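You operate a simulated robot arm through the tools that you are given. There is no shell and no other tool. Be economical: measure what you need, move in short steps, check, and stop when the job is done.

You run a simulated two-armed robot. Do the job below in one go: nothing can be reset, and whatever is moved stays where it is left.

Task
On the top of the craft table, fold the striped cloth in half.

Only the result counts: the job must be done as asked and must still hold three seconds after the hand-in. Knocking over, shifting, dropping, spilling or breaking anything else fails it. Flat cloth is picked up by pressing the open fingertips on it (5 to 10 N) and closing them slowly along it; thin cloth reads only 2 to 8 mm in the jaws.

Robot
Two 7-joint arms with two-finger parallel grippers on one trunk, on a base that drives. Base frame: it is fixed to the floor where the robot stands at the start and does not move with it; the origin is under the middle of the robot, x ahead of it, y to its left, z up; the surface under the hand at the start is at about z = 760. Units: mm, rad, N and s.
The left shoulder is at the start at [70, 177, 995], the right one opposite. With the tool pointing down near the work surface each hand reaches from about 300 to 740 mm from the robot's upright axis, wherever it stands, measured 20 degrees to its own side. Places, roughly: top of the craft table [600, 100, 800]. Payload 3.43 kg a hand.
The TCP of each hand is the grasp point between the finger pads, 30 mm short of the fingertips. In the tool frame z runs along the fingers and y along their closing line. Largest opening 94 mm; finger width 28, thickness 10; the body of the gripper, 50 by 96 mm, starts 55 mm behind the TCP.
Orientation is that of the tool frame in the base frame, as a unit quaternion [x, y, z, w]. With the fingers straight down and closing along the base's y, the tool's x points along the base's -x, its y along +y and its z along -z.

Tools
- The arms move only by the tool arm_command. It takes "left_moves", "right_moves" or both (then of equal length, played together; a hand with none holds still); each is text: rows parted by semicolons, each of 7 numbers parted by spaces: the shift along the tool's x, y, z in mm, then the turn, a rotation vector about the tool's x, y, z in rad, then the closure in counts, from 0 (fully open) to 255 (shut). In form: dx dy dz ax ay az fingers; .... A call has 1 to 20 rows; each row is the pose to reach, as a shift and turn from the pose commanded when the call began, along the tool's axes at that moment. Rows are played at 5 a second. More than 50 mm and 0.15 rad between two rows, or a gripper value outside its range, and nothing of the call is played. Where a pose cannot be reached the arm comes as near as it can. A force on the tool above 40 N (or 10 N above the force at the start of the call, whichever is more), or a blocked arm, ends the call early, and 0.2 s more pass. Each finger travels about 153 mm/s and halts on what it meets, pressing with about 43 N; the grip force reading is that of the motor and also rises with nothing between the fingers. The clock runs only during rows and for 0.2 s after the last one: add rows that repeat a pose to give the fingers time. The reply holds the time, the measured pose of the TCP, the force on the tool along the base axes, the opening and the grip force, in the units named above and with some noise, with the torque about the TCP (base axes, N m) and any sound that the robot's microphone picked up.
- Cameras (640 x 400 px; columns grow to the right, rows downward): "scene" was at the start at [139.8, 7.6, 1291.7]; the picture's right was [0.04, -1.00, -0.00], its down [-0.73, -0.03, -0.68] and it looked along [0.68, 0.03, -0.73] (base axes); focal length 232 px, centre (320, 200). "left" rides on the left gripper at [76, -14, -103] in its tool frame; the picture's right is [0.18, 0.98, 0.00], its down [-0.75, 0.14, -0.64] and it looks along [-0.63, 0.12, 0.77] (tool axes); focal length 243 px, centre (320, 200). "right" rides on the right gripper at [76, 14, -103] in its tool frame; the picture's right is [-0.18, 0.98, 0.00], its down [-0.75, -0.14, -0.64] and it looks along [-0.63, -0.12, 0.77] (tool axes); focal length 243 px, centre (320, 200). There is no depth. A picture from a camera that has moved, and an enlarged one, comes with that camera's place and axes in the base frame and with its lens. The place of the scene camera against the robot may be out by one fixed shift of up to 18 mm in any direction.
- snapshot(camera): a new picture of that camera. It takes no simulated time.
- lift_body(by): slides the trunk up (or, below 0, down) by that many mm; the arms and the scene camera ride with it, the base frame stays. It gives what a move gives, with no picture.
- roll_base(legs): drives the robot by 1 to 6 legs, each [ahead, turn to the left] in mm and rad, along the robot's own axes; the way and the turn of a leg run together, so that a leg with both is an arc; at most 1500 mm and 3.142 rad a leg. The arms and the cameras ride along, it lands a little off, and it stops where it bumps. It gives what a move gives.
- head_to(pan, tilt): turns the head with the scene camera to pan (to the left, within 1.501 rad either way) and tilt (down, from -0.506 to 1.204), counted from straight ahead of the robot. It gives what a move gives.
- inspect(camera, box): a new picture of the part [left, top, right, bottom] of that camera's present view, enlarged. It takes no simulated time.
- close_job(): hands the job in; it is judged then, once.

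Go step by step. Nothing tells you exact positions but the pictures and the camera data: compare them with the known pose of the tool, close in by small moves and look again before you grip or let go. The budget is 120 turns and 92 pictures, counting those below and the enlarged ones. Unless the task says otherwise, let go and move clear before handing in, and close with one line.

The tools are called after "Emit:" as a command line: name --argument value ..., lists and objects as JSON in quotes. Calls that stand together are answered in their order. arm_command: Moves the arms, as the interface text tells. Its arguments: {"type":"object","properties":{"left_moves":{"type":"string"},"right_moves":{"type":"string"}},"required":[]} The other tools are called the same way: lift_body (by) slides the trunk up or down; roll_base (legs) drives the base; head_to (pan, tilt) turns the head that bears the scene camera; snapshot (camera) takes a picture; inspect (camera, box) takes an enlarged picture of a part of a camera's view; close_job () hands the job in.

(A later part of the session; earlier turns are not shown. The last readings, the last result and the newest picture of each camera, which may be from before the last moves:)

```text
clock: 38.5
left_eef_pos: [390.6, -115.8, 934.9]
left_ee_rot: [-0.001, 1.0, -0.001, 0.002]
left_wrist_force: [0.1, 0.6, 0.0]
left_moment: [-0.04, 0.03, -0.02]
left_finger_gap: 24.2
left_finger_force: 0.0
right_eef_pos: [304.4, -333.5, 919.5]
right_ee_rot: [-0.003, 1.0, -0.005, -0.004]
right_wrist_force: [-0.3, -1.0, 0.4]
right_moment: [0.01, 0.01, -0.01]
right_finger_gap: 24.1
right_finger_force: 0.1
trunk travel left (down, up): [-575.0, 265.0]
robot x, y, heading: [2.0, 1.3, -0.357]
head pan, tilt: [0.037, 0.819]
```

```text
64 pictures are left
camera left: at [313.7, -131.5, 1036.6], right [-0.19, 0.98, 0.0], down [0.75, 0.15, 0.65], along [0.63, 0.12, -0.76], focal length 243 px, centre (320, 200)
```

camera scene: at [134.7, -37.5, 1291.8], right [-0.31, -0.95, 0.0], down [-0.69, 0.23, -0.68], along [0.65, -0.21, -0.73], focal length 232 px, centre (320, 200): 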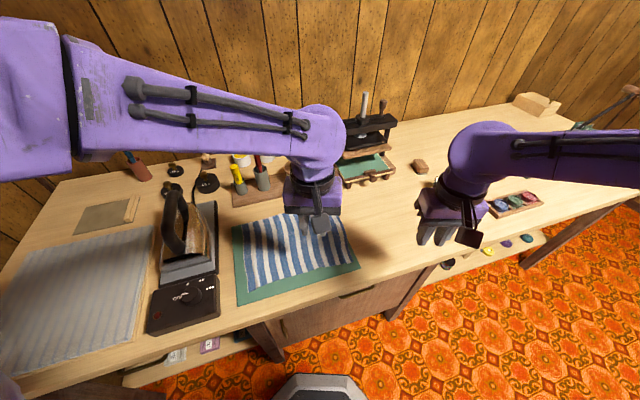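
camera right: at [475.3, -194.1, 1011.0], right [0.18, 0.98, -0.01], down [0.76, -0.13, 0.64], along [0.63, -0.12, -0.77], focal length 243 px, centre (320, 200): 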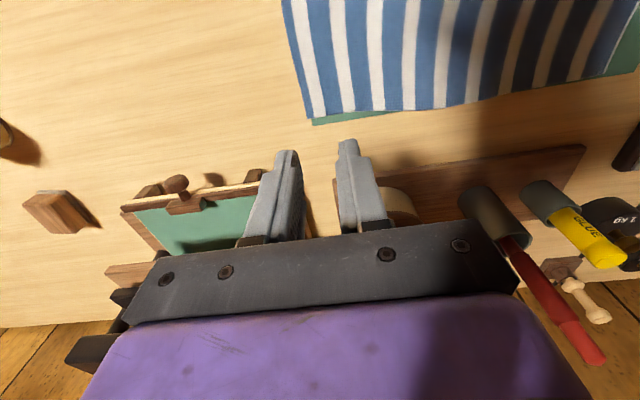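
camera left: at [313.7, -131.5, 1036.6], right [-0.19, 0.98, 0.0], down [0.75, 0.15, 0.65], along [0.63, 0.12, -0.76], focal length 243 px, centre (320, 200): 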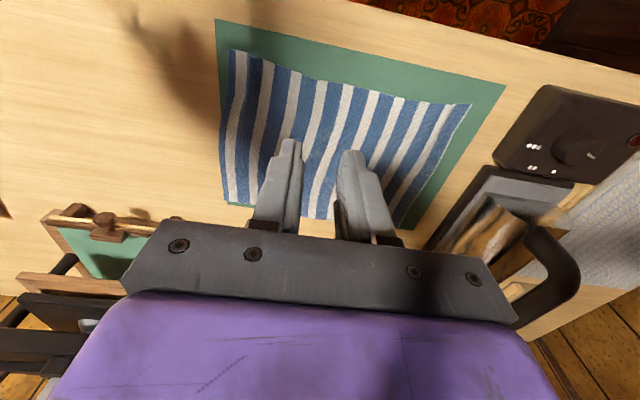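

Corners now: right-near (368,−211), right-far (573,−226), left edge y≈47–55. I move the left hand over the far-right corner, then the right hand over the near-right one.

Emit:
arm_command --left_moves "-40 -20 0 0 0 0 190;-80 -40 0 0 0 0 190;-120 -60 0 0 0 0 190;-163 -81 0 0 0 0 190;-163 -81 40 0 0 0 190;-163 -81 80 0 0 0 190;-163 -81 80 0 0 0 190"

Emit:
arm_command --right_moves "-20 40 0 0 0 0 190;-40 80 0 0 0 0 190;-60 120 0 0 0 0 190;-83 149 0 0 0 0 190;-83 149 40 0 0 0 190;-83 149 70 0 0 0 190;-83 149 70 0 0 0 190"

Emit:
snapshot --camera "left"

Emit:
snapshot --camera "right"

Emit:
snapshot --camera "scene"

```text
clock: 40.1
left_eef_pos: [552.3, -198.3, 857.9]
left_ee_rot: [-0.001, 1.0, -0.001, 0.004]
left_wrist_force: [0.1, 0.5, -0.6]
left_moment: [0.01, 0.0, 0.0]
left_finger_gap: 24.0
left_finger_force: 0.1
right_eef_pos: [304.5, -332.1, 920.9]
right_ee_rot: [-0.001, 1.0, -0.005, -0.003]
right_wrist_force: [-0.4, 0.0, 1.0]
right_moment: [0.03, 0.0, -0.01]
right_finger_gap: 24.1
right_finger_force: 0.0
trunk travel left (down, up): [-575.0, 265.0]
robot x, y, heading: [5.4, 1.3, -0.352]
head pan, tilt: [0.037, 0.819]
```

```text
clock: 41.7
left_eef_pos: [552.4, -197.4, 858.1]
left_ee_rot: [-0.001, 1.0, -0.001, 0.003]
left_wrist_force: [-0.1, 0.0, -0.4]
left_moment: [0.01, 0.0, 0.0]
left_finger_gap: 23.9
left_finger_force: 0.2
right_eef_pos: [384.6, -183.1, 849.7]
right_ee_rot: [-0.002, 1.0, -0.005, -0.003]
right_wrist_force: [-0.9, 0.0, -0.6]
right_moment: [0.02, -0.04, 0.0]
right_finger_gap: 24.0
right_finger_force: 0.0
trunk travel left (down, up): [-575.0, 265.0]
robot x, y, heading: [3.0, -1.0, -0.346]
head pan, tilt: [0.037, 0.819]
```

```text
63 pictures are left
camera left: at [475.5, -212.8, 960.0], right [-0.19, 0.98, 0.0], down [0.75, 0.14, 0.65], along [0.64, 0.12, -0.76], focal length 243 px, centre (320, 200)
```

left: 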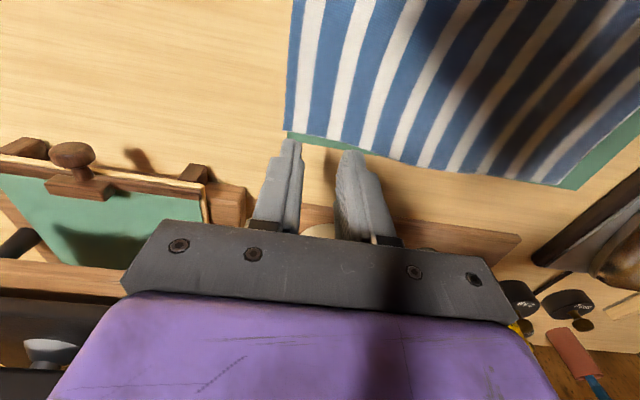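

```text
62 pictures are left
camera right: at [308.3, -167.8, 951.8], right [0.18, 0.98, -0.01], down [0.76, -0.13, 0.64], along [0.63, -0.12, -0.77], focal length 243 px, centre (320, 200)
```

right: 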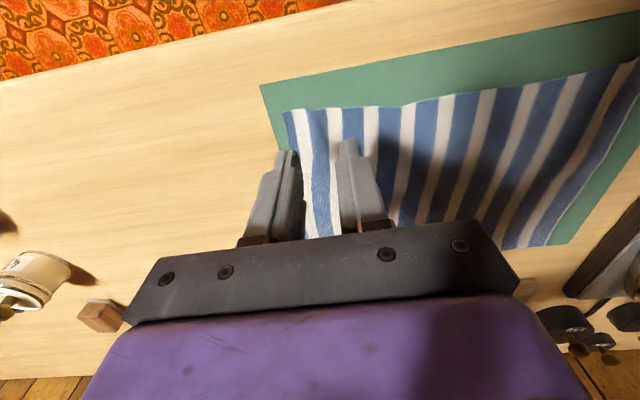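

```text
61 pictures are left
camera scene: at [134.4, -37.6, 1291.8], right [-0.31, -0.95, 0.0], down [-0.69, 0.23, -0.68], along [0.65, -0.21, -0.73], focal length 232 px, centre (320, 200)
```

scene: 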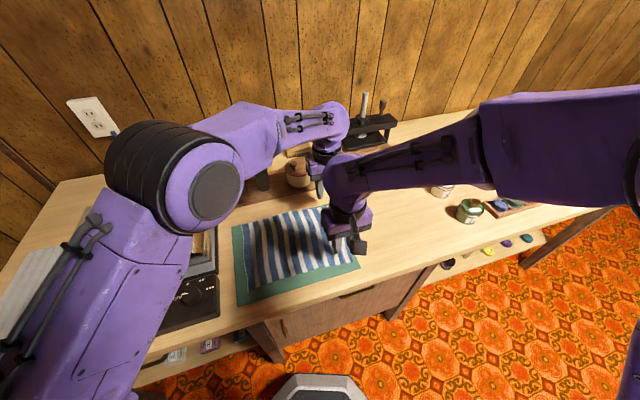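

Both hands are well placed over their corners. Lowering to near contact.

Emit:
arm_command --left_moves "0 0 25 0 0 0 190;0 0 48 0 0 0 190;0 0 58 0 0 0 190;0 0 60 0 0 0 190;0 0 60 0 0 0 190" --right_moves "-2 0 20 0 0 0 190;-2 0 40 0 0 0 190;-2 0 50 0 0 0 190;-2 0 52 0 0 0 190;-2 0 52 0 0 0 190"

```text
clock: 42.9
left_eef_pos: [554.2, -194.9, 797.5]
left_ee_rot: [-0.002, 1.0, -0.001, 0.002]
left_wrist_force: [0.0, 0.0, -0.6]
left_moment: [0.0, -0.01, -0.02]
left_finger_gap: 24.1
left_finger_force: 0.1
right_eef_pos: [387.4, -185.4, 795.9]
right_ee_rot: [-0.002, 1.0, -0.005, -0.003]
right_wrist_force: [-0.5, 0.1, 0.1]
right_moment: [-0.02, 0.02, 0.01]
right_finger_gap: 24.1
right_finger_force: 0.1
trunk travel left (down, up): [-575.0, 265.0]
robot x, y, heading: [-0.6, 0.5, -0.351]
head pan, tilt: [0.037, 0.819]
```

Emit:
arm_command --left_moves "0 -2 2 0 0 0 190;0 -2 3 0 0 0 190;0 -2 3 0 0 0 190" --right_moves "0 0 1 0 0 0 190;0 0 2 0 0 0 190;0 0 2 0 0 0 190"

```text
clock: 43.7
left_eef_pos: [554.2, -199.7, 795.1]
left_ee_rot: [-0.002, 1.0, -0.002, 0.003]
left_wrist_force: [0.2, 1.1, 0.9]
left_moment: [0.01, 0.0, -0.01]
left_finger_gap: 23.9
left_finger_force: 0.1
right_eef_pos: [387.7, -184.9, 794.5]
right_ee_rot: [-0.001, 1.0, -0.005, -0.003]
right_wrist_force: [-0.3, -1.0, -0.3]
right_moment: [0.01, 0.02, -0.02]
right_finger_gap: 23.7
right_finger_force: 0.0
trunk travel left (down, up): [-575.0, 265.0]
robot x, y, heading: [3.4, -2.0, -0.354]
head pan, tilt: [0.037, 0.819]
```

Emit:
arm_command --left_moves "0 0 0.8 0 0 0 190;0 0 0.8 0 0 0 190;0 0 0.8 0 0 0 190" --right_moves "0 0 0.8 0 0 0 190;0 0 0.8 0 0 0 190;0 0 0.8 0 0 0 190"

```text
clock: 44.5
left_eef_pos: [554.3, -200.4, 795.1]
left_ee_rot: [-0.002, 1.0, -0.002, 0.003]
left_wrist_force: [2.2, -1.7, 6.2]
left_moment: [-0.07, -0.05, 0.0]
left_finger_gap: 24.0
left_finger_force: 0.0
right_eef_pos: [388.6, -185.7, 794.7]
right_ee_rot: [-0.002, 1.0, -0.006, -0.003]
right_wrist_force: [2.6, -1.1, 8.6]
right_moment: [0.1, -0.03, -0.04]
right_finger_gap: 23.7
right_finger_force: 0.1
trunk travel left (down, up): [-575.0, 265.0]
robot x, y, heading: [1.9, -1.1, -0.356]
head pan, tilt: [0.037, 0.819]
```

Contact at 6 and 9 N. Closing slowly on both.

Emit:
arm_command --left_moves "0 0 0.3 0 0 0 190;0 0 0.3 0 0 0 194;0 0 0.3 0 0 0 198;0 0 0.3 0 0 0 202;0 0 0.3 0 0 0 206;0 0 0.3 0 0 0 210;0 0 0.3 0 0 0 214;0 0 0.3 0 0 0 218;0 0 0.3 0 0 0 222;0 0 0.3 0 0 0 226;0 0 0.3 0 0 0 230;0 0 0.3 0 0 0 234;0 0 0.3 0 0 0 238;0 0 0.3 0 0 0 242;0 0 0.3 0 0 0 246;0 0 0.3 0 0 0 250;0 0 0.3 0 0 0 255;0 0 0.3 0 0 0 255" --right_moves "0 0 0.1 0 0 0 190;0 0 0.1 0 0 0 194;0 0 0.1 0 0 0 198;0 0 0.1 0 0 0 202;0 0 0.1 0 0 0 206;0 0 0.1 0 0 0 210;0 0 0.1 0 0 0 214;0 0 0.1 0 0 0 218;0 0 0.1 0 0 0 222;0 0 0.1 0 0 0 226;0 0 0.1 0 0 0 230;0 0 0.1 0 0 0 234;0 0 0.1 0 0 0 238;0 0 0.1 0 0 0 242;0 0 0.1 0 0 0 246;0 0 0.1 0 0 0 250;0 0 0.1 0 0 0 255;0 0 0.1 0 0 0 255"

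Emit:
snapshot --camera "left"

Emit:
snapshot --camera "right"

```text
clock: 48.3
left_eef_pos: [552.0, -197.9, 795.6]
left_ee_rot: [0.0, 1.0, -0.003, 0.004]
left_wrist_force: [-1.2, 1.3, 4.3]
left_moment: [0.01, 0.05, 0.02]
left_finger_gap: 1.6
left_finger_force: 36.5
right_eef_pos: [386.5, -185.1, 794.0]
right_ee_rot: [-0.002, 1.0, -0.006, -0.002]
right_wrist_force: [1.5, -1.0, 21.4]
right_moment: [0.05, 0.03, -0.04]
right_finger_gap: 2.1
right_finger_force: 36.6
trunk travel left (down, up): [-575.0, 265.0]
robot x, y, heading: [1.8, 1.7, -0.353]
head pan, tilt: [0.037, 0.819]
```

```text
60 pictures are left
camera left: at [475.6, -213.0, 896.0], right [-0.19, 0.98, 0.0], down [0.75, 0.15, 0.65], along [0.64, 0.12, -0.76], focal length 243 px, centre (320, 200)
```

left: 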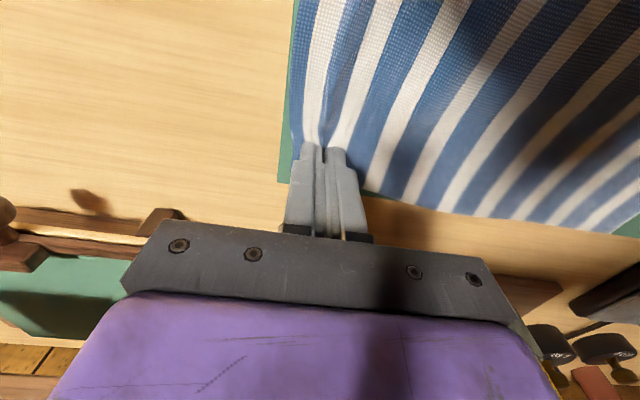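

```text
59 pictures are left
camera right: at [310.4, -168.8, 897.2], right [0.18, 0.98, -0.01], down [0.76, -0.13, 0.64], along [0.63, -0.13, -0.77], focal length 243 px, centre (320, 200)
```

right: 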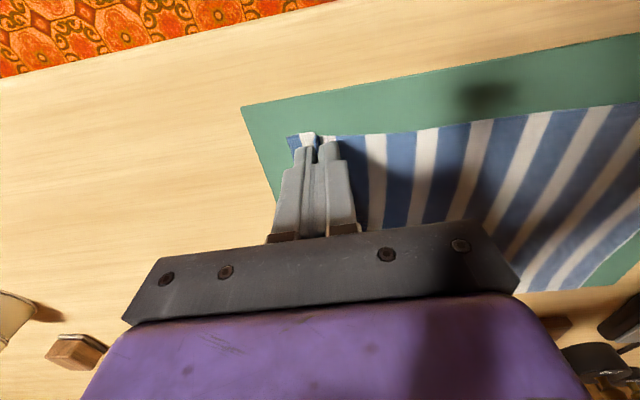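

Both hands hold cloth (1.6 and 2.1 mm). I lift 40 mm and check.

Emit:
arm_command --left_moves "0 0 -5 0 0 0 255;0 3 -15 0 0 0 255;0 6 -28 0 0 0 255;0 10 -40 0 0 0 255;0 10 -40 0 0 0 255" --right_moves "0 0 -5 0 0 0 255;0 3 -15 0 0 0 255;0 6 -28 0 0 0 255;0 10 -40 0 0 0 255;0 10 -40 0 0 0 255"

Emit:
snapshot --camera "left"

Emit:
snapshot --camera "scene"

```text
clock: 49.5
left_eef_pos: [554.7, -190.5, 832.0]
left_ee_rot: [-0.001, 1.0, -0.001, 0.002]
left_wrist_force: [0.1, 0.5, -0.2]
left_moment: [0.03, 0.03, 0.02]
left_finger_gap: 1.6
left_finger_force: 37.4
right_eef_pos: [387.8, -173.0, 833.6]
right_ee_rot: [-0.002, 1.0, -0.005, -0.004]
right_wrist_force: [0.7, -0.9, -0.7]
right_moment: [0.02, -0.02, 0.02]
right_finger_gap: 1.8
right_finger_force: 37.1
trunk travel left (down, up): [-575.0, 265.0]
robot x, y, heading: [4.2, -0.6, -0.358]
head pan, tilt: [0.037, 0.819]
```

```text
58 pictures are left
camera left: at [477.7, -204.6, 933.2], right [-0.19, 0.98, 0.0], down [0.75, 0.14, 0.65], along [0.63, 0.12, -0.76], focal length 243 px, centre (320, 200)
```

left: 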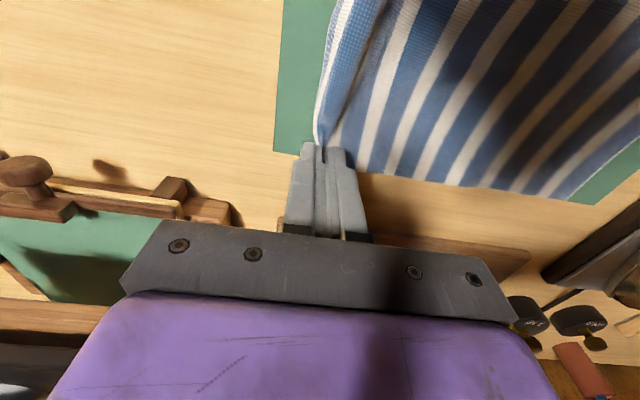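

```text
57 pictures are left
camera scene: at [135.3, -37.6, 1291.7], right [-0.31, -0.95, 0.0], down [-0.69, 0.23, -0.68], along [0.65, -0.21, -0.73], focal length 232 px, centre (320, 200)
```

scene: 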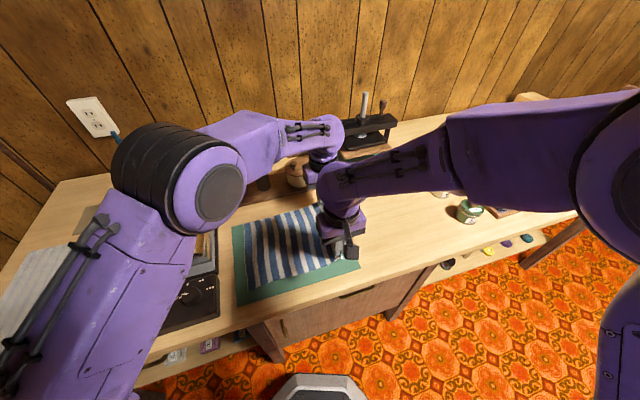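

Both corners are held and lifted. Now the first half of the arc over the fold line (y≈−83).

Emit:
arm_command --left_moves "0 15 -12 0 0 0 255;0 30 -25 0 0 0 255;0 45 -36 0 0 0 255;0 60 -45 0 0 0 255;0 78 -53 0 0 0 255;0 95 -58 0 0 0 255;0 112 -60 0 0 0 255;0 130 -58 0 0 0 255;0 145 -52 0 0 0 255;0 145 -52 0 0 0 255" --right_moves "0 14 -12 0 0 0 255;0 28 -25 0 0 0 255;0 42 -36 0 0 0 255;0 55 -45 0 0 0 255;0 70 -53 0 0 0 255;0 85 -58 0 0 0 255;0 100 -60 0 0 0 255;0 115 -58 0 0 0 255;0 128 -52 0 0 0 255;0 128 -52 0 0 0 255"

Emit:
snapshot --camera "scene"

Emit:
snapshot --camera "left"

Emit:
snapshot --camera "right"

```text
clock: 51.7
left_eef_pos: [554.2, -45.4, 883.3]
left_ee_rot: [-0.001, 1.0, -0.001, 0.003]
left_wrist_force: [0.6, 0.1, -0.4]
left_moment: [0.0, -0.05, 0.02]
left_finger_gap: 1.8
left_finger_force: 36.8
right_eef_pos: [391.5, -46.9, 890.1]
right_ee_rot: [0.0, 1.0, 0.003, 0.001]
right_wrist_force: [0.2, 0.2, 0.6]
right_moment: [-0.01, -0.03, 0.01]
right_finger_gap: 2.1
right_finger_force: 36.8
trunk travel left (down, up): [-575.0, 265.0]
robot x, y, heading: [3.6, -1.2, -0.353]
head pan, tilt: [0.037, 0.819]
```

```text
56 pictures are left
camera scene: at [134.9, -37.5, 1291.7], right [-0.31, -0.95, 0.0], down [-0.69, 0.23, -0.68], along [0.65, -0.21, -0.73], focal length 232 px, centre (320, 200)
```

scene: 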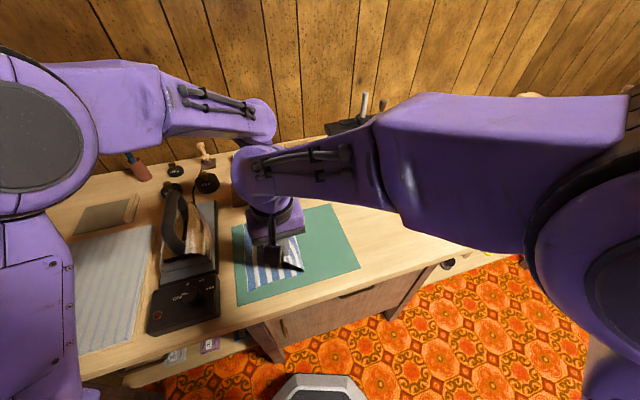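

```text
55 pictures are left
camera left: at [477.0, -59.1, 984.8], right [-0.19, 0.98, 0.0], down [0.75, 0.14, 0.65], along [0.64, 0.12, -0.76], focal length 243 px, centre (320, 200)
```

left: 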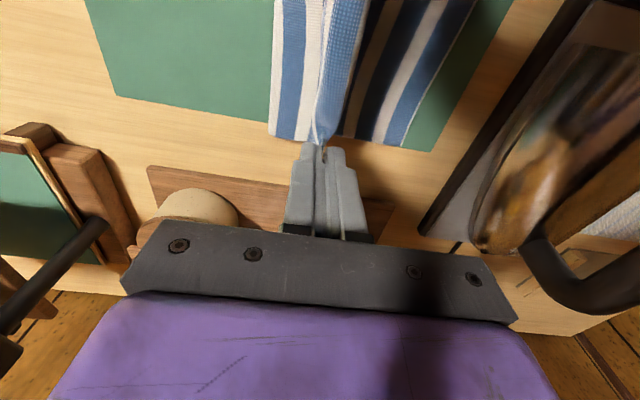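

```text
54 pictures are left
camera right: at [313.9, -31.5, 993.2], right [0.19, 0.98, 0.0], down [0.75, -0.15, 0.64], along [0.63, -0.12, -0.77], focal length 243 px, centre (320, 200)
```

right: 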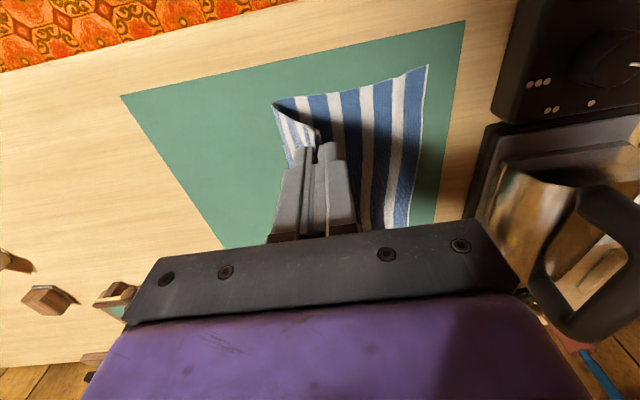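

The fold is forming nicely: bottom left edge at y≈44–50, fold at y≈−81. I continue the arc downward towards pinch y≈26, stopping a little above the cloth to look.

Emit:
arm_command --left_moves "-1 15 5 0 0 0 255;-2 30 13 0 0 0 255;-3 44 24 0 0 0 255;-4 56 36 0 0 0 255;-5 65 48 0 0 0 255;-5 70 58 0 0 0 255;-5 70 58 0 0 0 255" --right_moves "0 16 8 0 0 0 255;0 32 17 0 0 0 255;0 47 29 0 0 0 255;0 60 42 0 0 0 255;-1 70 54 0 0 0 255;-1 76 64 0 0 0 255;-1 76 64 0 0 0 255"

Emit:
snapshot --camera "scene"

Emit:
snapshot --camera "left"

Emit:
snapshot --camera "right"

```text
clock: 53.0
left_eef_pos: [561.2, 22.9, 832.5]
left_ee_rot: [-0.005, 1.0, -0.003, 0.005]
left_wrist_force: [6.8, -4.0, 3.5]
left_moment: [0.44, 1.0, 0.48]
left_finger_gap: 1.6
left_finger_force: 36.3
right_eef_pos: [412.1, 14.4, 868.7]
right_ee_rot: [0.03, 0.999, 0.042, 0.016]
right_wrist_force: [-6.4, 3.2, -3.6]
right_moment: [-0.31, -0.37, 0.18]
right_finger_gap: 1.8
right_finger_force: 36.9
trunk travel left (down, up): [-575.0, 265.0]
robot x, y, heading: [1.4, -0.0, -0.345]
head pan, tilt: [0.037, 0.819]
stopped in row 6 (left hand): the force on the tool passed its limit at 43 N (the readings are from after the stop); the commanded pose is now the measured one
```

```text
53 pictures are left
camera scene: at [135.5, -37.0, 1291.7], right [-0.31, -0.95, 0.0], down [-0.69, 0.23, -0.68], along [0.65, -0.21, -0.73], focal length 232 px, centre (320, 200)
```

scene: 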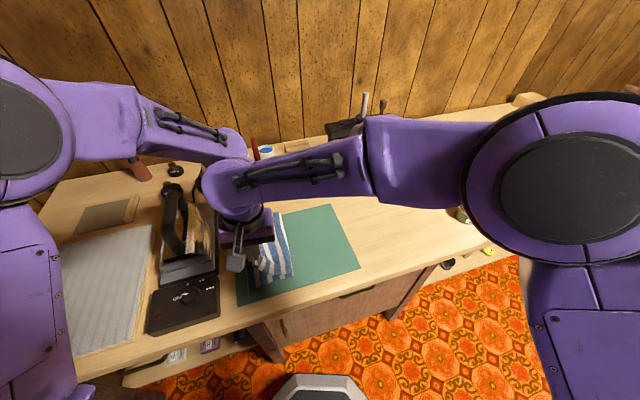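

```text
52 pictures are left
camera left: at [483.7, 7.2, 933.6], right [-0.19, 0.98, -0.01], down [0.74, 0.15, 0.65], along [0.64, 0.12, -0.76], focal length 243 px, centre (320, 200)
```

left: 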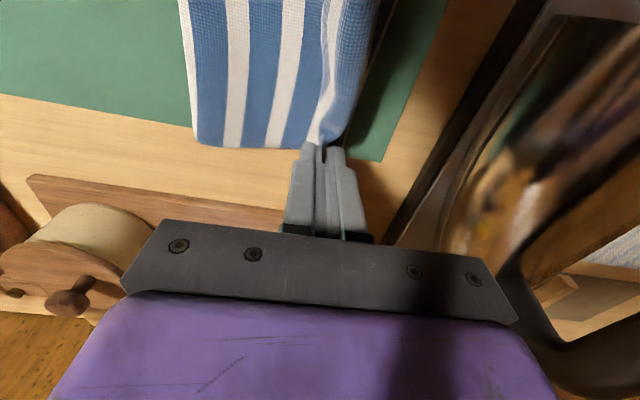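

```text
51 pictures are left
camera right: at [333.0, 24.6, 970.5], right [0.24, 0.97, 0.09], down [0.72, -0.24, 0.65], along [0.65, -0.09, -0.75], focal length 243 px, centre (320, 200)
```

right: 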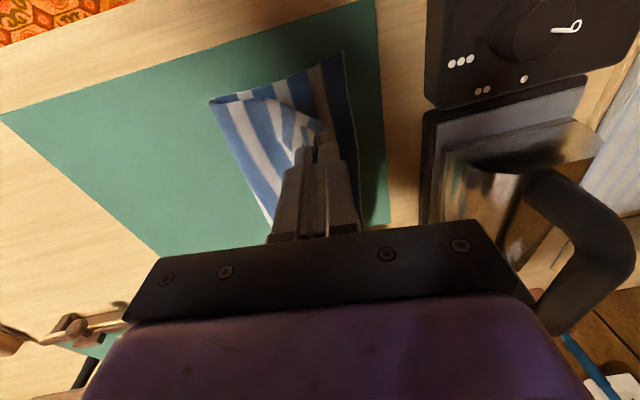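

The right hand ran out of reach on its cross side and touched the left camera; cloth is still held by both. I back both hands to the arc's top, then turn the base left in small compensated steps so that the right hand can reach.

Emit:
arm_command --left_moves "0 -10 -10 0 0 0 255;2 -25 -25 0 0 0 255;5 -45 -40 0 0 0 255;5 -68 -50 0 0 0 255;5 -80 -50 0 0 0 255;5 -80 -50 0 0 0 255" --right_moves "10 -5 0 0.02 0.01 -0.015 255;21 -20 -5 0.042 0.016 -0.03 255;21 -40 -12 0.063 0.024 -0.045 255;21 -60 -20 0.084 0.032 -0.06 255;21 -75 -20 0.084 0.032 -0.06 255;21 -75 -20 0.084 0.032 -0.06 255"

Emit:
snapshot --camera "scene"

Emit:
snapshot --camera "right"

```text
clock: 54.4
left_eef_pos: [552.9, -56.8, 882.8]
left_ee_rot: [-0.005, 1.0, -0.002, 0.004]
left_wrist_force: [-1.2, 0.0, -0.7]
left_moment: [0.01, 0.11, 0.01]
left_finger_gap: 1.6
left_finger_force: 36.9
right_eef_pos: [385.6, -60.9, 881.5]
right_ee_rot: [-0.001, 1.0, -0.003, 0.002]
right_wrist_force: [2.3, 1.5, -0.4]
right_moment: [0.02, -0.07, -0.01]
right_finger_gap: 1.9
right_finger_force: 36.6
trunk travel left (down, up): [-575.0, 265.0]
robot x, y, heading: [-0.7, 0.4, -0.355]
head pan, tilt: [0.037, 0.819]
```

```text
50 pictures are left
camera scene: at [134.9, -36.8, 1291.8], right [-0.31, -0.95, 0.0], down [-0.69, 0.23, -0.68], along [0.65, -0.21, -0.73], focal length 232 px, centre (320, 200)
```

scene: 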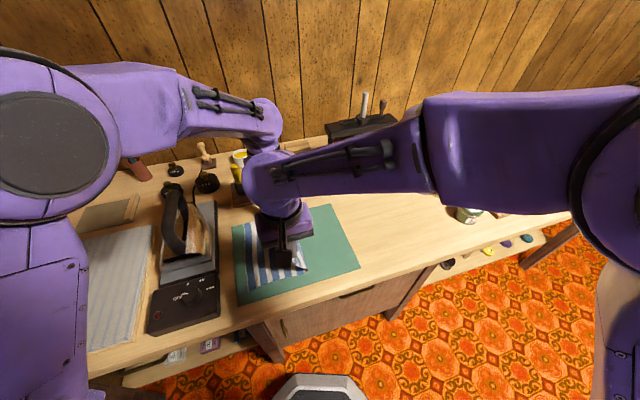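

```text
49 pictures are left
camera right: at [308.3, -44.7, 984.2], right [0.18, 0.98, -0.01], down [0.75, -0.14, 0.65], along [0.63, -0.12, -0.76], focal length 243 px, centre (320, 200)
```

right: 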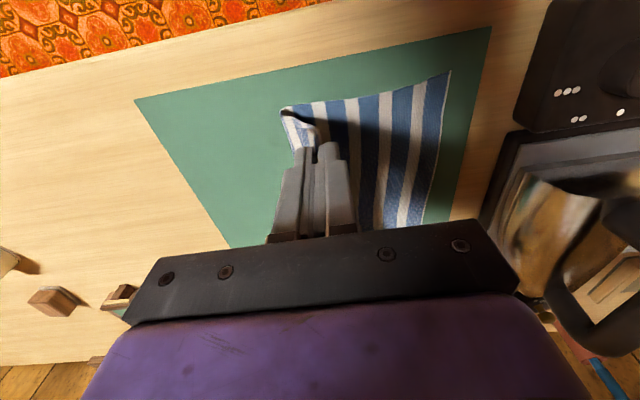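

Emit:
roll_base --legs '[[0, 0.0625]]'

Emit:
arm_command --left_moves "3 -17 0 0 0 0.031 255;5.7 -34 0 0 0 0.0625 255;5.7 -34 0 0 0 0.0625 255" --right_moves "3 -12 0 0 0 0.031 255;5.3 -24 0 0 0 0.0625 255;5.3 -24 0 0 0 0.0625 255"

Emit:
roll_base --legs '[[0, 0.0625]]'

Emit:
arm_command --left_moves "3 -17 0 0 0 0.031 255;5.7 -34 0 0 0 0.0625 255;5.7 -34 0 0 0 0.0625 255" --right_moves "3 -12 0 0 0 0.031 255;5.3 -24 0 0 0 0.0625 255;5.3 -24 0 0 0 0.0625 255"

Emit:
snapshot --camera "right"

```text
clock: 55.2
left_eef_pos: [557.5, -22.4, 882.7]
left_ee_rot: [-0.035, 0.999, -0.002, 0.005]
left_wrist_force: [-2.7, -0.5, 0.4]
left_moment: [-0.01, 0.01, -0.01]
left_finger_gap: 1.7
left_finger_force: 36.5
right_eef_pos: [388.6, -36.9, 882.3]
right_ee_rot: [-0.031, 1.0, -0.003, 0.002]
right_wrist_force: [2.2, -0.3, -0.7]
right_moment: [0.02, -0.03, 0.01]
right_finger_gap: 2.0
right_finger_force: 36.8
trunk travel left (down, up): [-575.0, 265.0]
robot x, y, heading: [0.8, 0.7, -0.294]
head pan, tilt: [0.037, 0.819]
```

```text
clock: 56.0
left_eef_pos: [552.1, -55.6, 884.3]
left_ee_rot: [-0.004, 1.0, -0.001, 0.005]
left_wrist_force: [-1.7, 0.1, 0.5]
left_moment: [-0.01, 0.0, 0.01]
left_finger_gap: 1.7
left_finger_force: 36.6
right_eef_pos: [384.9, -61.2, 881.3]
right_ee_rot: [0.0, 1.0, -0.002, 0.002]
right_wrist_force: [1.4, -0.5, -0.2]
right_moment: [0.0, -0.06, 0.01]
right_finger_gap: 2.1
right_finger_force: 36.6
trunk travel left (down, up): [-575.0, 265.0]
robot x, y, heading: [0.5, 1.6, -0.294]
head pan, tilt: [0.037, 0.819]
```

```text
clock: 56.9
left_eef_pos: [555.8, -22.9, 883.6]
left_ee_rot: [-0.035, 0.999, -0.002, 0.005]
left_wrist_force: [-2.0, 0.6, -0.5]
left_moment: [0.01, 0.02, -0.04]
left_finger_gap: 1.8
left_finger_force: 36.5
right_eef_pos: [388.5, -37.2, 880.8]
right_ee_rot: [-0.031, 0.999, -0.003, 0.002]
right_wrist_force: [0.3, 0.6, 0.0]
right_moment: [0.03, -0.03, -0.03]
right_finger_gap: 2.0
right_finger_force: 36.9
trunk travel left (down, up): [-575.0, 265.0]
robot x, y, heading: [0.9, -0.7, -0.229]
head pan, tilt: [0.037, 0.819]
```

```text
clock: 57.6
left_eef_pos: [553.4, -59.0, 883.0]
left_ee_rot: [-0.003, 1.0, -0.002, 0.006]
left_wrist_force: [-1.5, -0.3, -0.2]
left_moment: [0.01, 0.05, -0.02]
left_finger_gap: 2.0
left_finger_force: 36.5
right_eef_pos: [386.1, -61.6, 881.8]
right_ee_rot: [0.001, 1.0, -0.002, 0.002]
right_wrist_force: [2.3, 0.9, 0.5]
right_moment: [0.0, -0.05, 0.01]
right_finger_gap: 2.1
right_finger_force: 37.0
trunk travel left (down, up): [-575.0, 265.0]
robot x, y, heading: [-1.1, -1.8, -0.23]
head pan, tilt: [0.037, 0.819]
```

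```text
48 pictures are left
camera right: at [308.0, -45.9, 983.7], right [0.18, 0.98, 0.0], down [0.75, -0.14, 0.65], along [0.63, -0.12, -0.76], focal length 243 px, centre (320, 200)
```

right: 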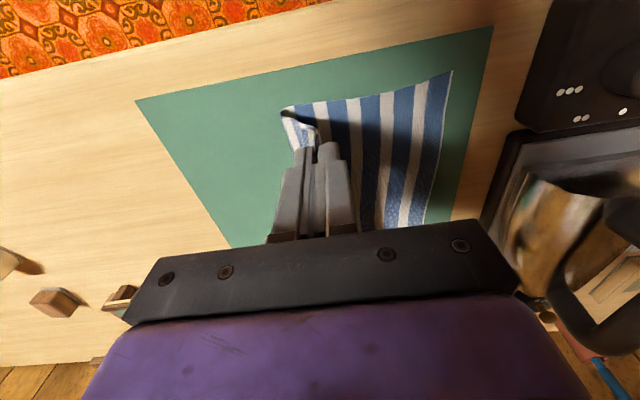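

Works smoothly; the cloth stays put. Two more steps.

Emit:
roll_base --legs '[[0, 0.0625]]'

Emit:
arm_command --left_moves "3 -17 0 0 0 0.031 255;5 -34 0 0 0 0.0625 255;5 -34 0 0 0 0.0625 255" --right_moves "3 -12 0 0 0 0.031 255;5 -24 0 0 0 0.0625 255;5 -24 0 0 0 0.0625 255"

Emit:
roll_base --legs '[[0, 0.0625]]'

Emit:
arm_command --left_moves "3 -17 0 0 0 0.031 255;5 -34 0 0 0 0.0625 255;5 -34 0 0 0 0.0625 255" --right_moves "3 -12 0 0 0 0.031 255;5 -24 0 0 0 0.0625 255;5 -24 0 0 0 0.0625 255"

Emit:
snapshot --camera "scene"

```text
clock: 58.5
left_eef_pos: [557.0, -24.2, 883.9]
left_ee_rot: [-0.035, 0.999, -0.001, 0.006]
left_wrist_force: [-2.2, -0.2, -0.2]
left_moment: [-0.03, 0.05, 0.0]
left_finger_gap: 1.6
left_finger_force: 36.4
right_eef_pos: [388.3, -37.2, 882.5]
right_ee_rot: [-0.03, 1.0, -0.002, 0.004]
right_wrist_force: [1.9, -0.4, 0.3]
right_moment: [0.03, -0.07, 0.02]
right_finger_gap: 2.0
right_finger_force: 36.6
trunk travel left (down, up): [-575.0, 265.0]
robot x, y, heading: [3.0, -0.3, -0.17]
head pan, tilt: [0.037, 0.819]
```

```text
clock: 59.3
left_eef_pos: [555.2, -58.0, 884.8]
left_ee_rot: [-0.003, 1.0, -0.002, 0.004]
left_wrist_force: [-3.5, 0.4, -0.3]
left_moment: [-0.01, 0.09, 0.03]
left_finger_gap: 1.8
left_finger_force: 36.3
right_eef_pos: [385.9, -62.1, 881.6]
right_ee_rot: [0.001, 1.0, -0.002, 0.003]
right_wrist_force: [3.1, 0.6, 0.0]
right_moment: [0.06, -0.07, 0.03]
right_finger_gap: 1.9
right_finger_force: 36.7
trunk travel left (down, up): [-575.0, 265.0]
robot x, y, heading: [-4.3, 4.0, -0.169]
head pan, tilt: [0.037, 0.819]
```

```text
clock: 60.1
left_eef_pos: [557.8, -22.5, 883.9]
left_ee_rot: [-0.036, 0.999, -0.001, 0.006]
left_wrist_force: [-3.3, 0.2, -0.7]
left_moment: [0.02, 0.13, -0.03]
left_finger_gap: 1.7
left_finger_force: 36.7
right_eef_pos: [387.6, -37.9, 882.6]
right_ee_rot: [-0.031, 1.0, -0.001, 0.004]
right_wrist_force: [2.4, 1.2, 0.3]
right_moment: [0.03, -0.09, 0.01]
right_finger_gap: 1.9
right_finger_force: 36.0
trunk travel left (down, up): [-575.0, 265.0]
robot x, y, heading: [0.0, -0.8, -0.106]
head pan, tilt: [0.037, 0.819]
```

```text
clock: 60.9
left_eef_pos: [555.6, -55.4, 886.0]
left_ee_rot: [-0.007, 1.0, -0.005, 0.004]
left_wrist_force: [-5.3, -0.5, 0.4]
left_moment: [-0.02, 0.2, 0.02]
left_finger_gap: 1.9
left_finger_force: 36.8
right_eef_pos: [384.1, -61.9, 881.6]
right_ee_rot: [0.0, 1.0, -0.002, 0.003]
right_wrist_force: [5.1, 0.0, -0.1]
right_moment: [0.0, -0.14, 0.01]
right_finger_gap: 1.9
right_finger_force: 35.9
trunk travel left (down, up): [-575.0, 265.0]
robot x, y, heading: [2.4, 0.2, -0.107]
head pan, tilt: [0.037, 0.819]
```

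```text
47 pictures are left
camera scene: at [141.5, -5.5, 1291.7], right [-0.07, -1.0, 0.0], down [-0.73, 0.05, -0.68], along [0.68, -0.04, -0.73], focal length 232 px, centre (320, 200)
```

scene: 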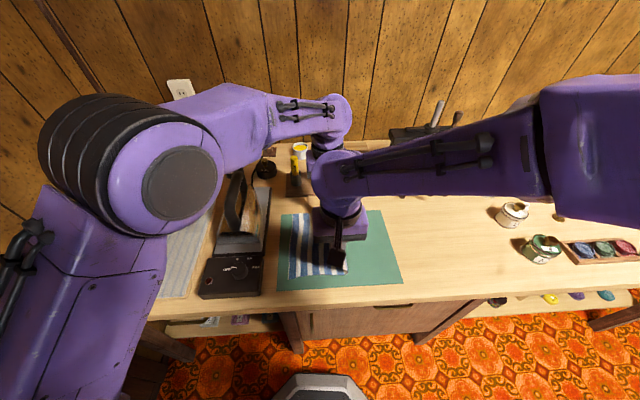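

Heading is now −0.107. I ease the tension (hands 5 mm closer) and carry on along the arc, right hand first slightly.

Emit:
arm_command --left_moves "1 12 3 0 0 0 255;1 25 6 0 0 0 255;1 38 12 0 0 0 255;0 50 20 0 0 0 255;-1 60 28 0 0 0 255;-2 68 36 0 0 0 255;-2 74 44 0 0 0 255;-2 74 44 0 0 0 255" --right_moves "-5 14 0 0 0 0 255;-6 29 2 0 0 0 255;-6 44 7 0 0 0 255;-6 58 14 0 0 0 255;-6 70 22 0 0 0 255;-6 80 30 0 0 0 255;-6 88 40 0 0 0 255;-6 88 40 0 0 0 255"

Emit:
snapshot --camera "scene"

Emit:
snapshot --camera "right"

Emit:
snapshot --camera "left"

```text
clock: 62.7
left_eef_pos: [556.3, 17.3, 839.3]
left_ee_rot: [-0.005, 1.0, -0.001, 0.006]
left_wrist_force: [0.9, 0.5, -0.9]
left_moment: [-0.01, -0.02, 0.0]
left_finger_gap: 2.2
left_finger_force: 36.9
right_eef_pos: [394.6, 28.1, 850.7]
right_ee_rot: [0.004, 1.0, 0.011, 0.009]
right_wrist_force: [1.1, -0.2, -0.1]
right_moment: [0.03, -0.04, -0.01]
right_finger_gap: 2.0
right_finger_force: 36.7
trunk travel left (down, up): [-575.0, 265.0]
robot x, y, heading: [0.3, 0.5, -0.105]
head pan, tilt: [0.037, 0.819]
```

```text
46 pictures are left
camera scene: at [141.4, -5.6, 1291.7], right [-0.07, -1.0, 0.0], down [-0.73, 0.05, -0.68], along [0.68, -0.04, -0.73], focal length 232 px, centre (320, 200)
```

scene: 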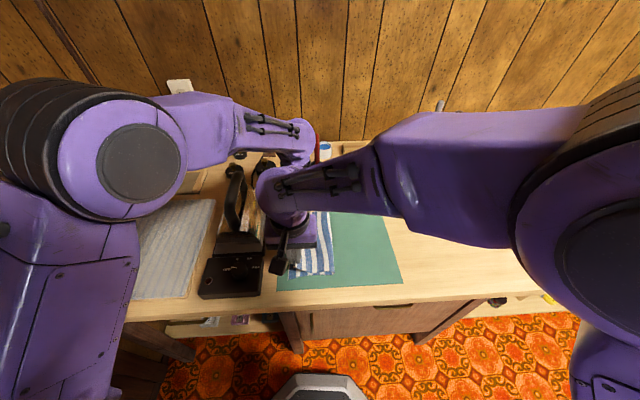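

```text
45 pictures are left
camera right: at [315.9, 41.7, 953.0], right [0.19, 0.98, 0.02], down [0.74, -0.16, 0.65], along [0.64, -0.11, -0.76], focal length 243 px, centre (320, 200)
```

right: 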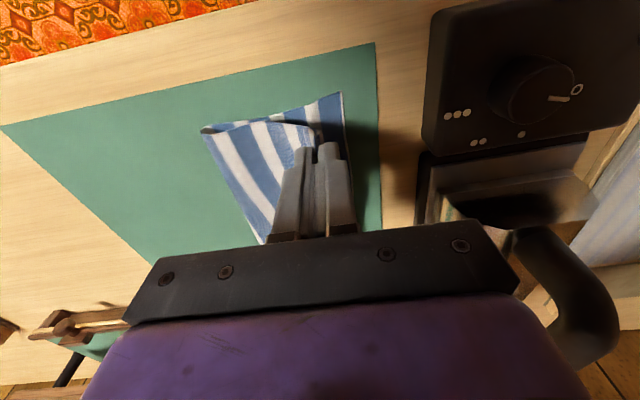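

```text
44 pictures are left
camera left: at [479.3, 2.1, 941.0], right [-0.19, 0.98, 0.0], down [0.75, 0.15, 0.65], along [0.64, 0.12, -0.76], focal length 243 px, centre (320, 200)
```

left: 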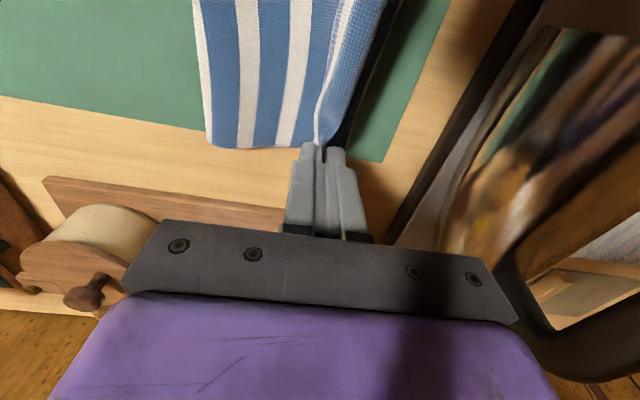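

The right hand is again at the rim of its reach (10 mm high). I back up a bit and give two more small base turns.

Emit:
arm_command --left_moves "0 -20 -15 0 0 0 255;0 -40 -28 0 0 0 255;0 -60 -38 0 0 0 255;0 -75 -44 0 0 0 255;0 -75 -44 0 0 0 255" --right_moves "0 -22 -18 0 0 0 255;0 -45 -30 0 0 0 255;0 -68 -37 0 0 0 255;2 -86 -40 0 0 0 255;2 -86 -40 0 0 0 255"

Emit:
roll_base --legs '[[0, 0.0625]]'

Emit:
arm_command --left_moves "3 -17 0 0 0 0.031 255;5 -34 0 0 0 0.0625 255;5 -34 0 0 0 0.0625 255" --right_moves "3 -12 0 0 0 0.031 255;5 -24 0 0 0 0.0625 255;5 -24 0 0 0 0.0625 255"

Emit:
roll_base --legs '[[0, 0.0625]]'

Emit:
arm_command --left_moves "3 -17 0 0 0 0.031 255;5 -34 0 0 0 0.0625 255;5 -34 0 0 0 0.0625 255" --right_moves "3 -12 0 0 0 0.031 255;5 -24 0 0 0 0.0625 255;5 -24 0 0 0 0.0625 255"

Emit:
snapshot --camera "scene"

Emit:
snapshot --camera "right"

```text
clock: 63.9
left_eef_pos: [558.0, -55.9, 886.6]
left_ee_rot: [-0.007, 1.0, -0.005, 0.003]
left_wrist_force: [-1.6, -1.0, 0.2]
left_moment: [-0.01, 0.08, -0.01]
left_finger_gap: 1.9
left_finger_force: 36.6
right_eef_pos: [389.6, -58.9, 880.2]
right_ee_rot: [-0.002, 1.0, -0.002, 0.003]
right_wrist_force: [1.8, 0.4, 0.2]
right_moment: [0.04, -0.05, -0.01]
right_finger_gap: 2.1
right_finger_force: 36.9
trunk travel left (down, up): [-575.0, 265.0]
robot x, y, heading: [3.9, 1.3, -0.099]
head pan, tilt: [0.037, 0.819]
```

```text
clock: 64.8
left_eef_pos: [559.9, -19.9, 884.4]
left_ee_rot: [-0.039, 0.999, -0.004, 0.004]
left_wrist_force: [-2.0, 1.0, -0.6]
left_moment: [-0.02, 0.07, 0.04]
left_finger_gap: 1.5
left_finger_force: 36.8
right_eef_pos: [393.4, -34.2, 881.6]
right_ee_rot: [-0.032, 0.999, -0.002, 0.003]
right_wrist_force: [2.5, -0.2, -0.6]
right_moment: [0.02, -0.07, -0.01]
right_finger_gap: 1.9
right_finger_force: 36.8
trunk travel left (down, up): [-575.0, 265.0]
robot x, y, heading: [4.0, -1.1, -0.044]
head pan, tilt: [0.037, 0.819]
```

```text
clock: 65.6
left_eef_pos: [565.2, -48.7, 891.4]
left_ee_rot: [-0.018, 1.0, -0.017, 0.002]
left_wrist_force: [-11.9, 0.5, -1.0]
left_moment: [-0.02, 0.36, -0.03]
left_finger_gap: 1.9
left_finger_force: 36.6
right_eef_pos: [388.7, -58.7, 880.3]
right_ee_rot: [0.0, 1.0, -0.002, 0.003]
right_wrist_force: [11.7, 0.7, -0.3]
right_moment: [0.06, -0.35, -0.01]
right_finger_gap: 2.1
right_finger_force: 36.9
trunk travel left (down, up): [-575.0, 265.0]
robot x, y, heading: [-0.1, 0.0, -0.044]
head pan, tilt: [0.037, 0.819]
```

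```text
clock: 66.4
left_eef_pos: [566.8, -11.2, 888.9]
left_ee_rot: [-0.051, 0.999, -0.013, 0.002]
left_wrist_force: [-13.8, -1.2, -0.1]
left_moment: [-0.04, 0.43, -0.02]
left_finger_gap: 1.9
left_finger_force: 36.4
right_eef_pos: [390.2, -34.7, 882.2]
right_ee_rot: [-0.031, 1.0, -0.002, 0.004]
right_wrist_force: [14.2, 1.7, 0.9]
right_moment: [0.09, -0.4, -0.01]
right_finger_gap: 1.8
right_finger_force: 36.4
trunk travel left (down, up): [-575.0, 265.0]
robot x, y, heading: [2.0, 1.1, 0.022]
head pan, tilt: [0.037, 0.819]
```

```text
clock: 67.2
left_eef_pos: [573.8, -35.7, 896.9]
left_ee_rot: [-0.033, 0.999, -0.029, -0.001]
left_wrist_force: [-26.6, -3.1, -2.0]
left_moment: [-0.13, 0.85, -0.05]
left_finger_gap: 1.6
left_finger_force: 35.9
right_eef_pos: [388.7, -58.2, 883.0]
right_ee_rot: [0.002, 1.0, -0.001, 0.005]
right_wrist_force: [26.2, 2.7, 2.5]
right_moment: [0.11, -0.81, 0.03]
right_finger_gap: 2.0
right_finger_force: 37.3
trunk travel left (down, up): [-575.0, 265.0]
robot x, y, heading: [-0.6, -3.2, 0.018]
head pan, tilt: [0.037, 0.819]
```

```text
43 pictures are left
camera scene: at [141.6, 10.6, 1291.7], right [0.06, -1.0, 0.0], down [-0.73, -0.04, -0.68], along [0.68, 0.04, -0.73], focal length 232 px, centre (320, 200)
```

scene: 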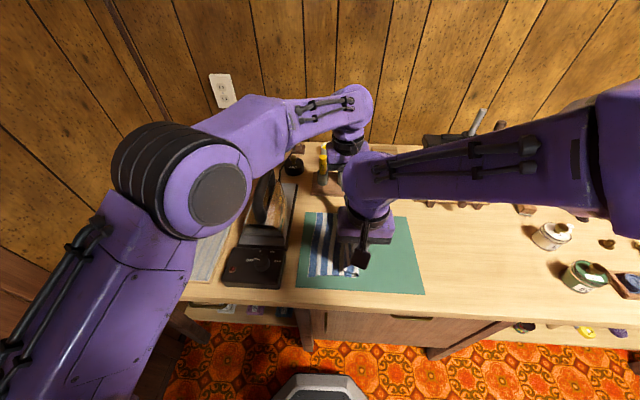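

```text
42 pictures are left
camera right: at [310.6, -43.7, 984.0], right [0.19, 0.98, 0.0], down [0.75, -0.14, 0.65], along [0.64, -0.12, -0.76], focal length 243 px, centre (320, 200)
```

right: 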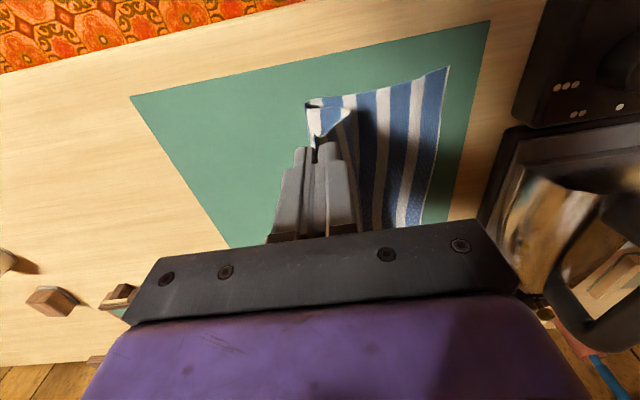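

Now the left arm is at its own cross-side limit here and stretches the edge; moving both hands on toward +y relieves it at once.

Emit:
arm_command --left_moves "2 18 2 0 0 0 255;2 33 4 0 0 0 255;2 46 10 0 0 0 255;1 56 18 0 0 0 255;0 64 26 0 0 0 255;0 70 34 0 0 0 255;0 76 44 0 0 0 255;0 76 44 0 0 0 255" --right_moves "-3 14 0 0 0 0 255;-4 29 2 0 0 0 255;-4 44 7 0 0 0 255;-4 58 14 0 0 0 255;-4 70 22 0 0 0 255;-4 80 30 0 0 0 255;-4 87 40 0 0 0 255;-4 87 40 0 0 0 255"

Emit:
snapshot --camera "right"

Emit:
snapshot --camera "left"

Emit:
snapshot --camera "scene"

```text
clock: 69.0
left_eef_pos: [562.4, 30.2, 844.2]
left_ee_rot: [-0.019, 1.0, -0.013, 0.003]
left_wrist_force: [0.0, -0.4, -0.1]
left_moment: [-0.05, 0.02, 0.0]
left_finger_gap: 1.7
left_finger_force: 36.5
right_eef_pos: [391.8, 28.3, 842.1]
right_ee_rot: [0.0, 1.0, 0.0, 0.003]
right_wrist_force: [0.4, -0.1, -0.2]
right_moment: [0.01, -0.03, -0.01]
right_finger_gap: 1.8
right_finger_force: 36.9
trunk travel left (down, up): [-575.0, 265.0]
robot x, y, heading: [2.3, 2.3, 0.021]
head pan, tilt: [0.037, 0.819]
```

```text
41 pictures are left
camera right: at [313.7, 43.2, 943.1], right [0.18, 0.98, 0.0], down [0.75, -0.14, 0.65], along [0.64, -0.12, -0.76], focal length 243 px, centre (320, 200)
```

right: 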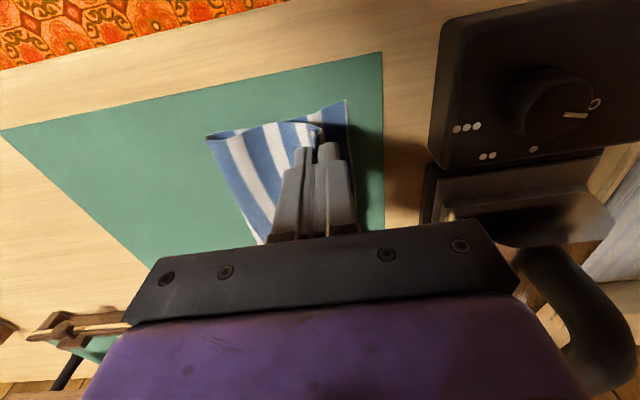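

```text
40 pictures are left
camera left: at [486.2, 13.9, 945.9], right [-0.22, 0.97, -0.03], down [0.74, 0.19, 0.64], along [0.63, 0.12, -0.77], focal length 243 px, centre (320, 200)
```

left: 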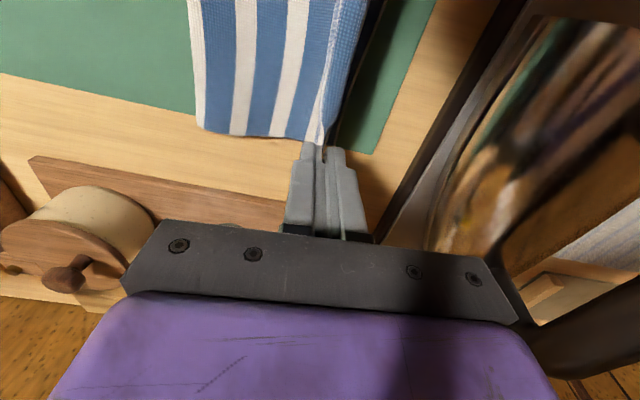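

```text
39 pictures are left
camera scene: at [141.4, 10.2, 1291.8], right [0.06, -1.0, 0.0], down [-0.73, -0.04, -0.68], along [0.68, 0.04, -0.73], focal length 232 px, centre (320, 200)
```

scene: 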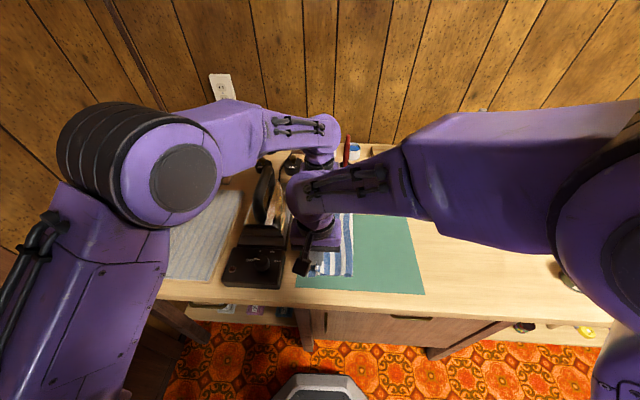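

The right hand now reaches. Pinch lines are at y≈28–30, with the lower left edge at y≈44–50. I lower both almost onto the cloth.

Emit:
arm_command --left_moves "1 -1 10 0 0 0.01 255;2 -2 20 0 0 0.02 255;3 -3 29 0 0 0.03 255;3 -3 36 0 0 0.03 255;3 -3 36 0 0 0.03 255" --right_moves "0 0 10 0 0 0 255;0 0 20 0 0 0 255;0 0 28 0 0 0 255;0 0 34 0 0 0 255;0 0 34 0 0 0 255"

Emit:
snapshot --camera "right"

Emit:
snapshot --camera "left"

```text
clock: 70.2
left_eef_pos: [558.9, 25.5, 806.8]
left_ee_rot: [-0.004, 1.0, -0.013, 0.003]
left_wrist_force: [1.3, -0.1, 0.4]
left_moment: [0.01, -0.01, 0.01]
left_finger_gap: 1.6
left_finger_force: 36.4
right_eef_pos: [394.8, 28.3, 813.1]
right_ee_rot: [0.004, 1.0, 0.006, 0.007]
right_wrist_force: [0.3, 0.3, -0.9]
right_moment: [0.0, 0.0, 0.0]
right_finger_gap: 1.9
right_finger_force: 36.3
trunk travel left (down, up): [-575.0, 265.0]
robot x, y, heading: [1.4, -1.3, 0.021]
head pan, tilt: [0.037, 0.819]
```

```text
38 pictures are left
camera right: at [316.5, 42.7, 915.9], right [0.19, 0.98, 0.02], down [0.74, -0.15, 0.65], along [0.64, -0.11, -0.76], focal length 243 px, centre (320, 200)
```

right: 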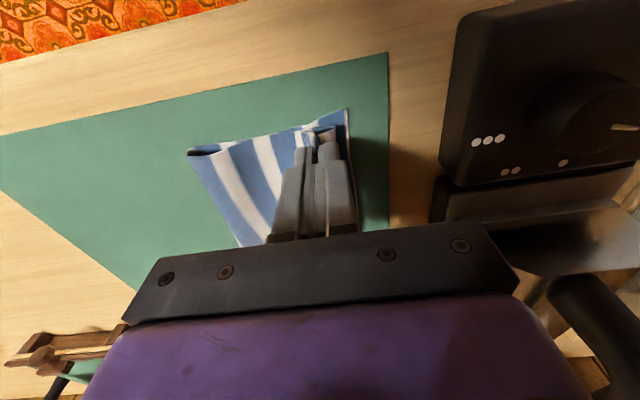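

```text
37 pictures are left
camera left: at [483.3, 11.9, 909.3], right [-0.19, 0.98, -0.03], down [0.75, 0.16, 0.64], along [0.63, 0.1, -0.77], focal length 243 px, centre (320, 200)
```

left: 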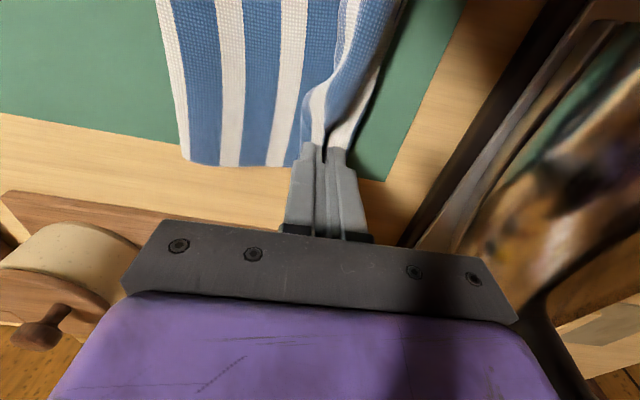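

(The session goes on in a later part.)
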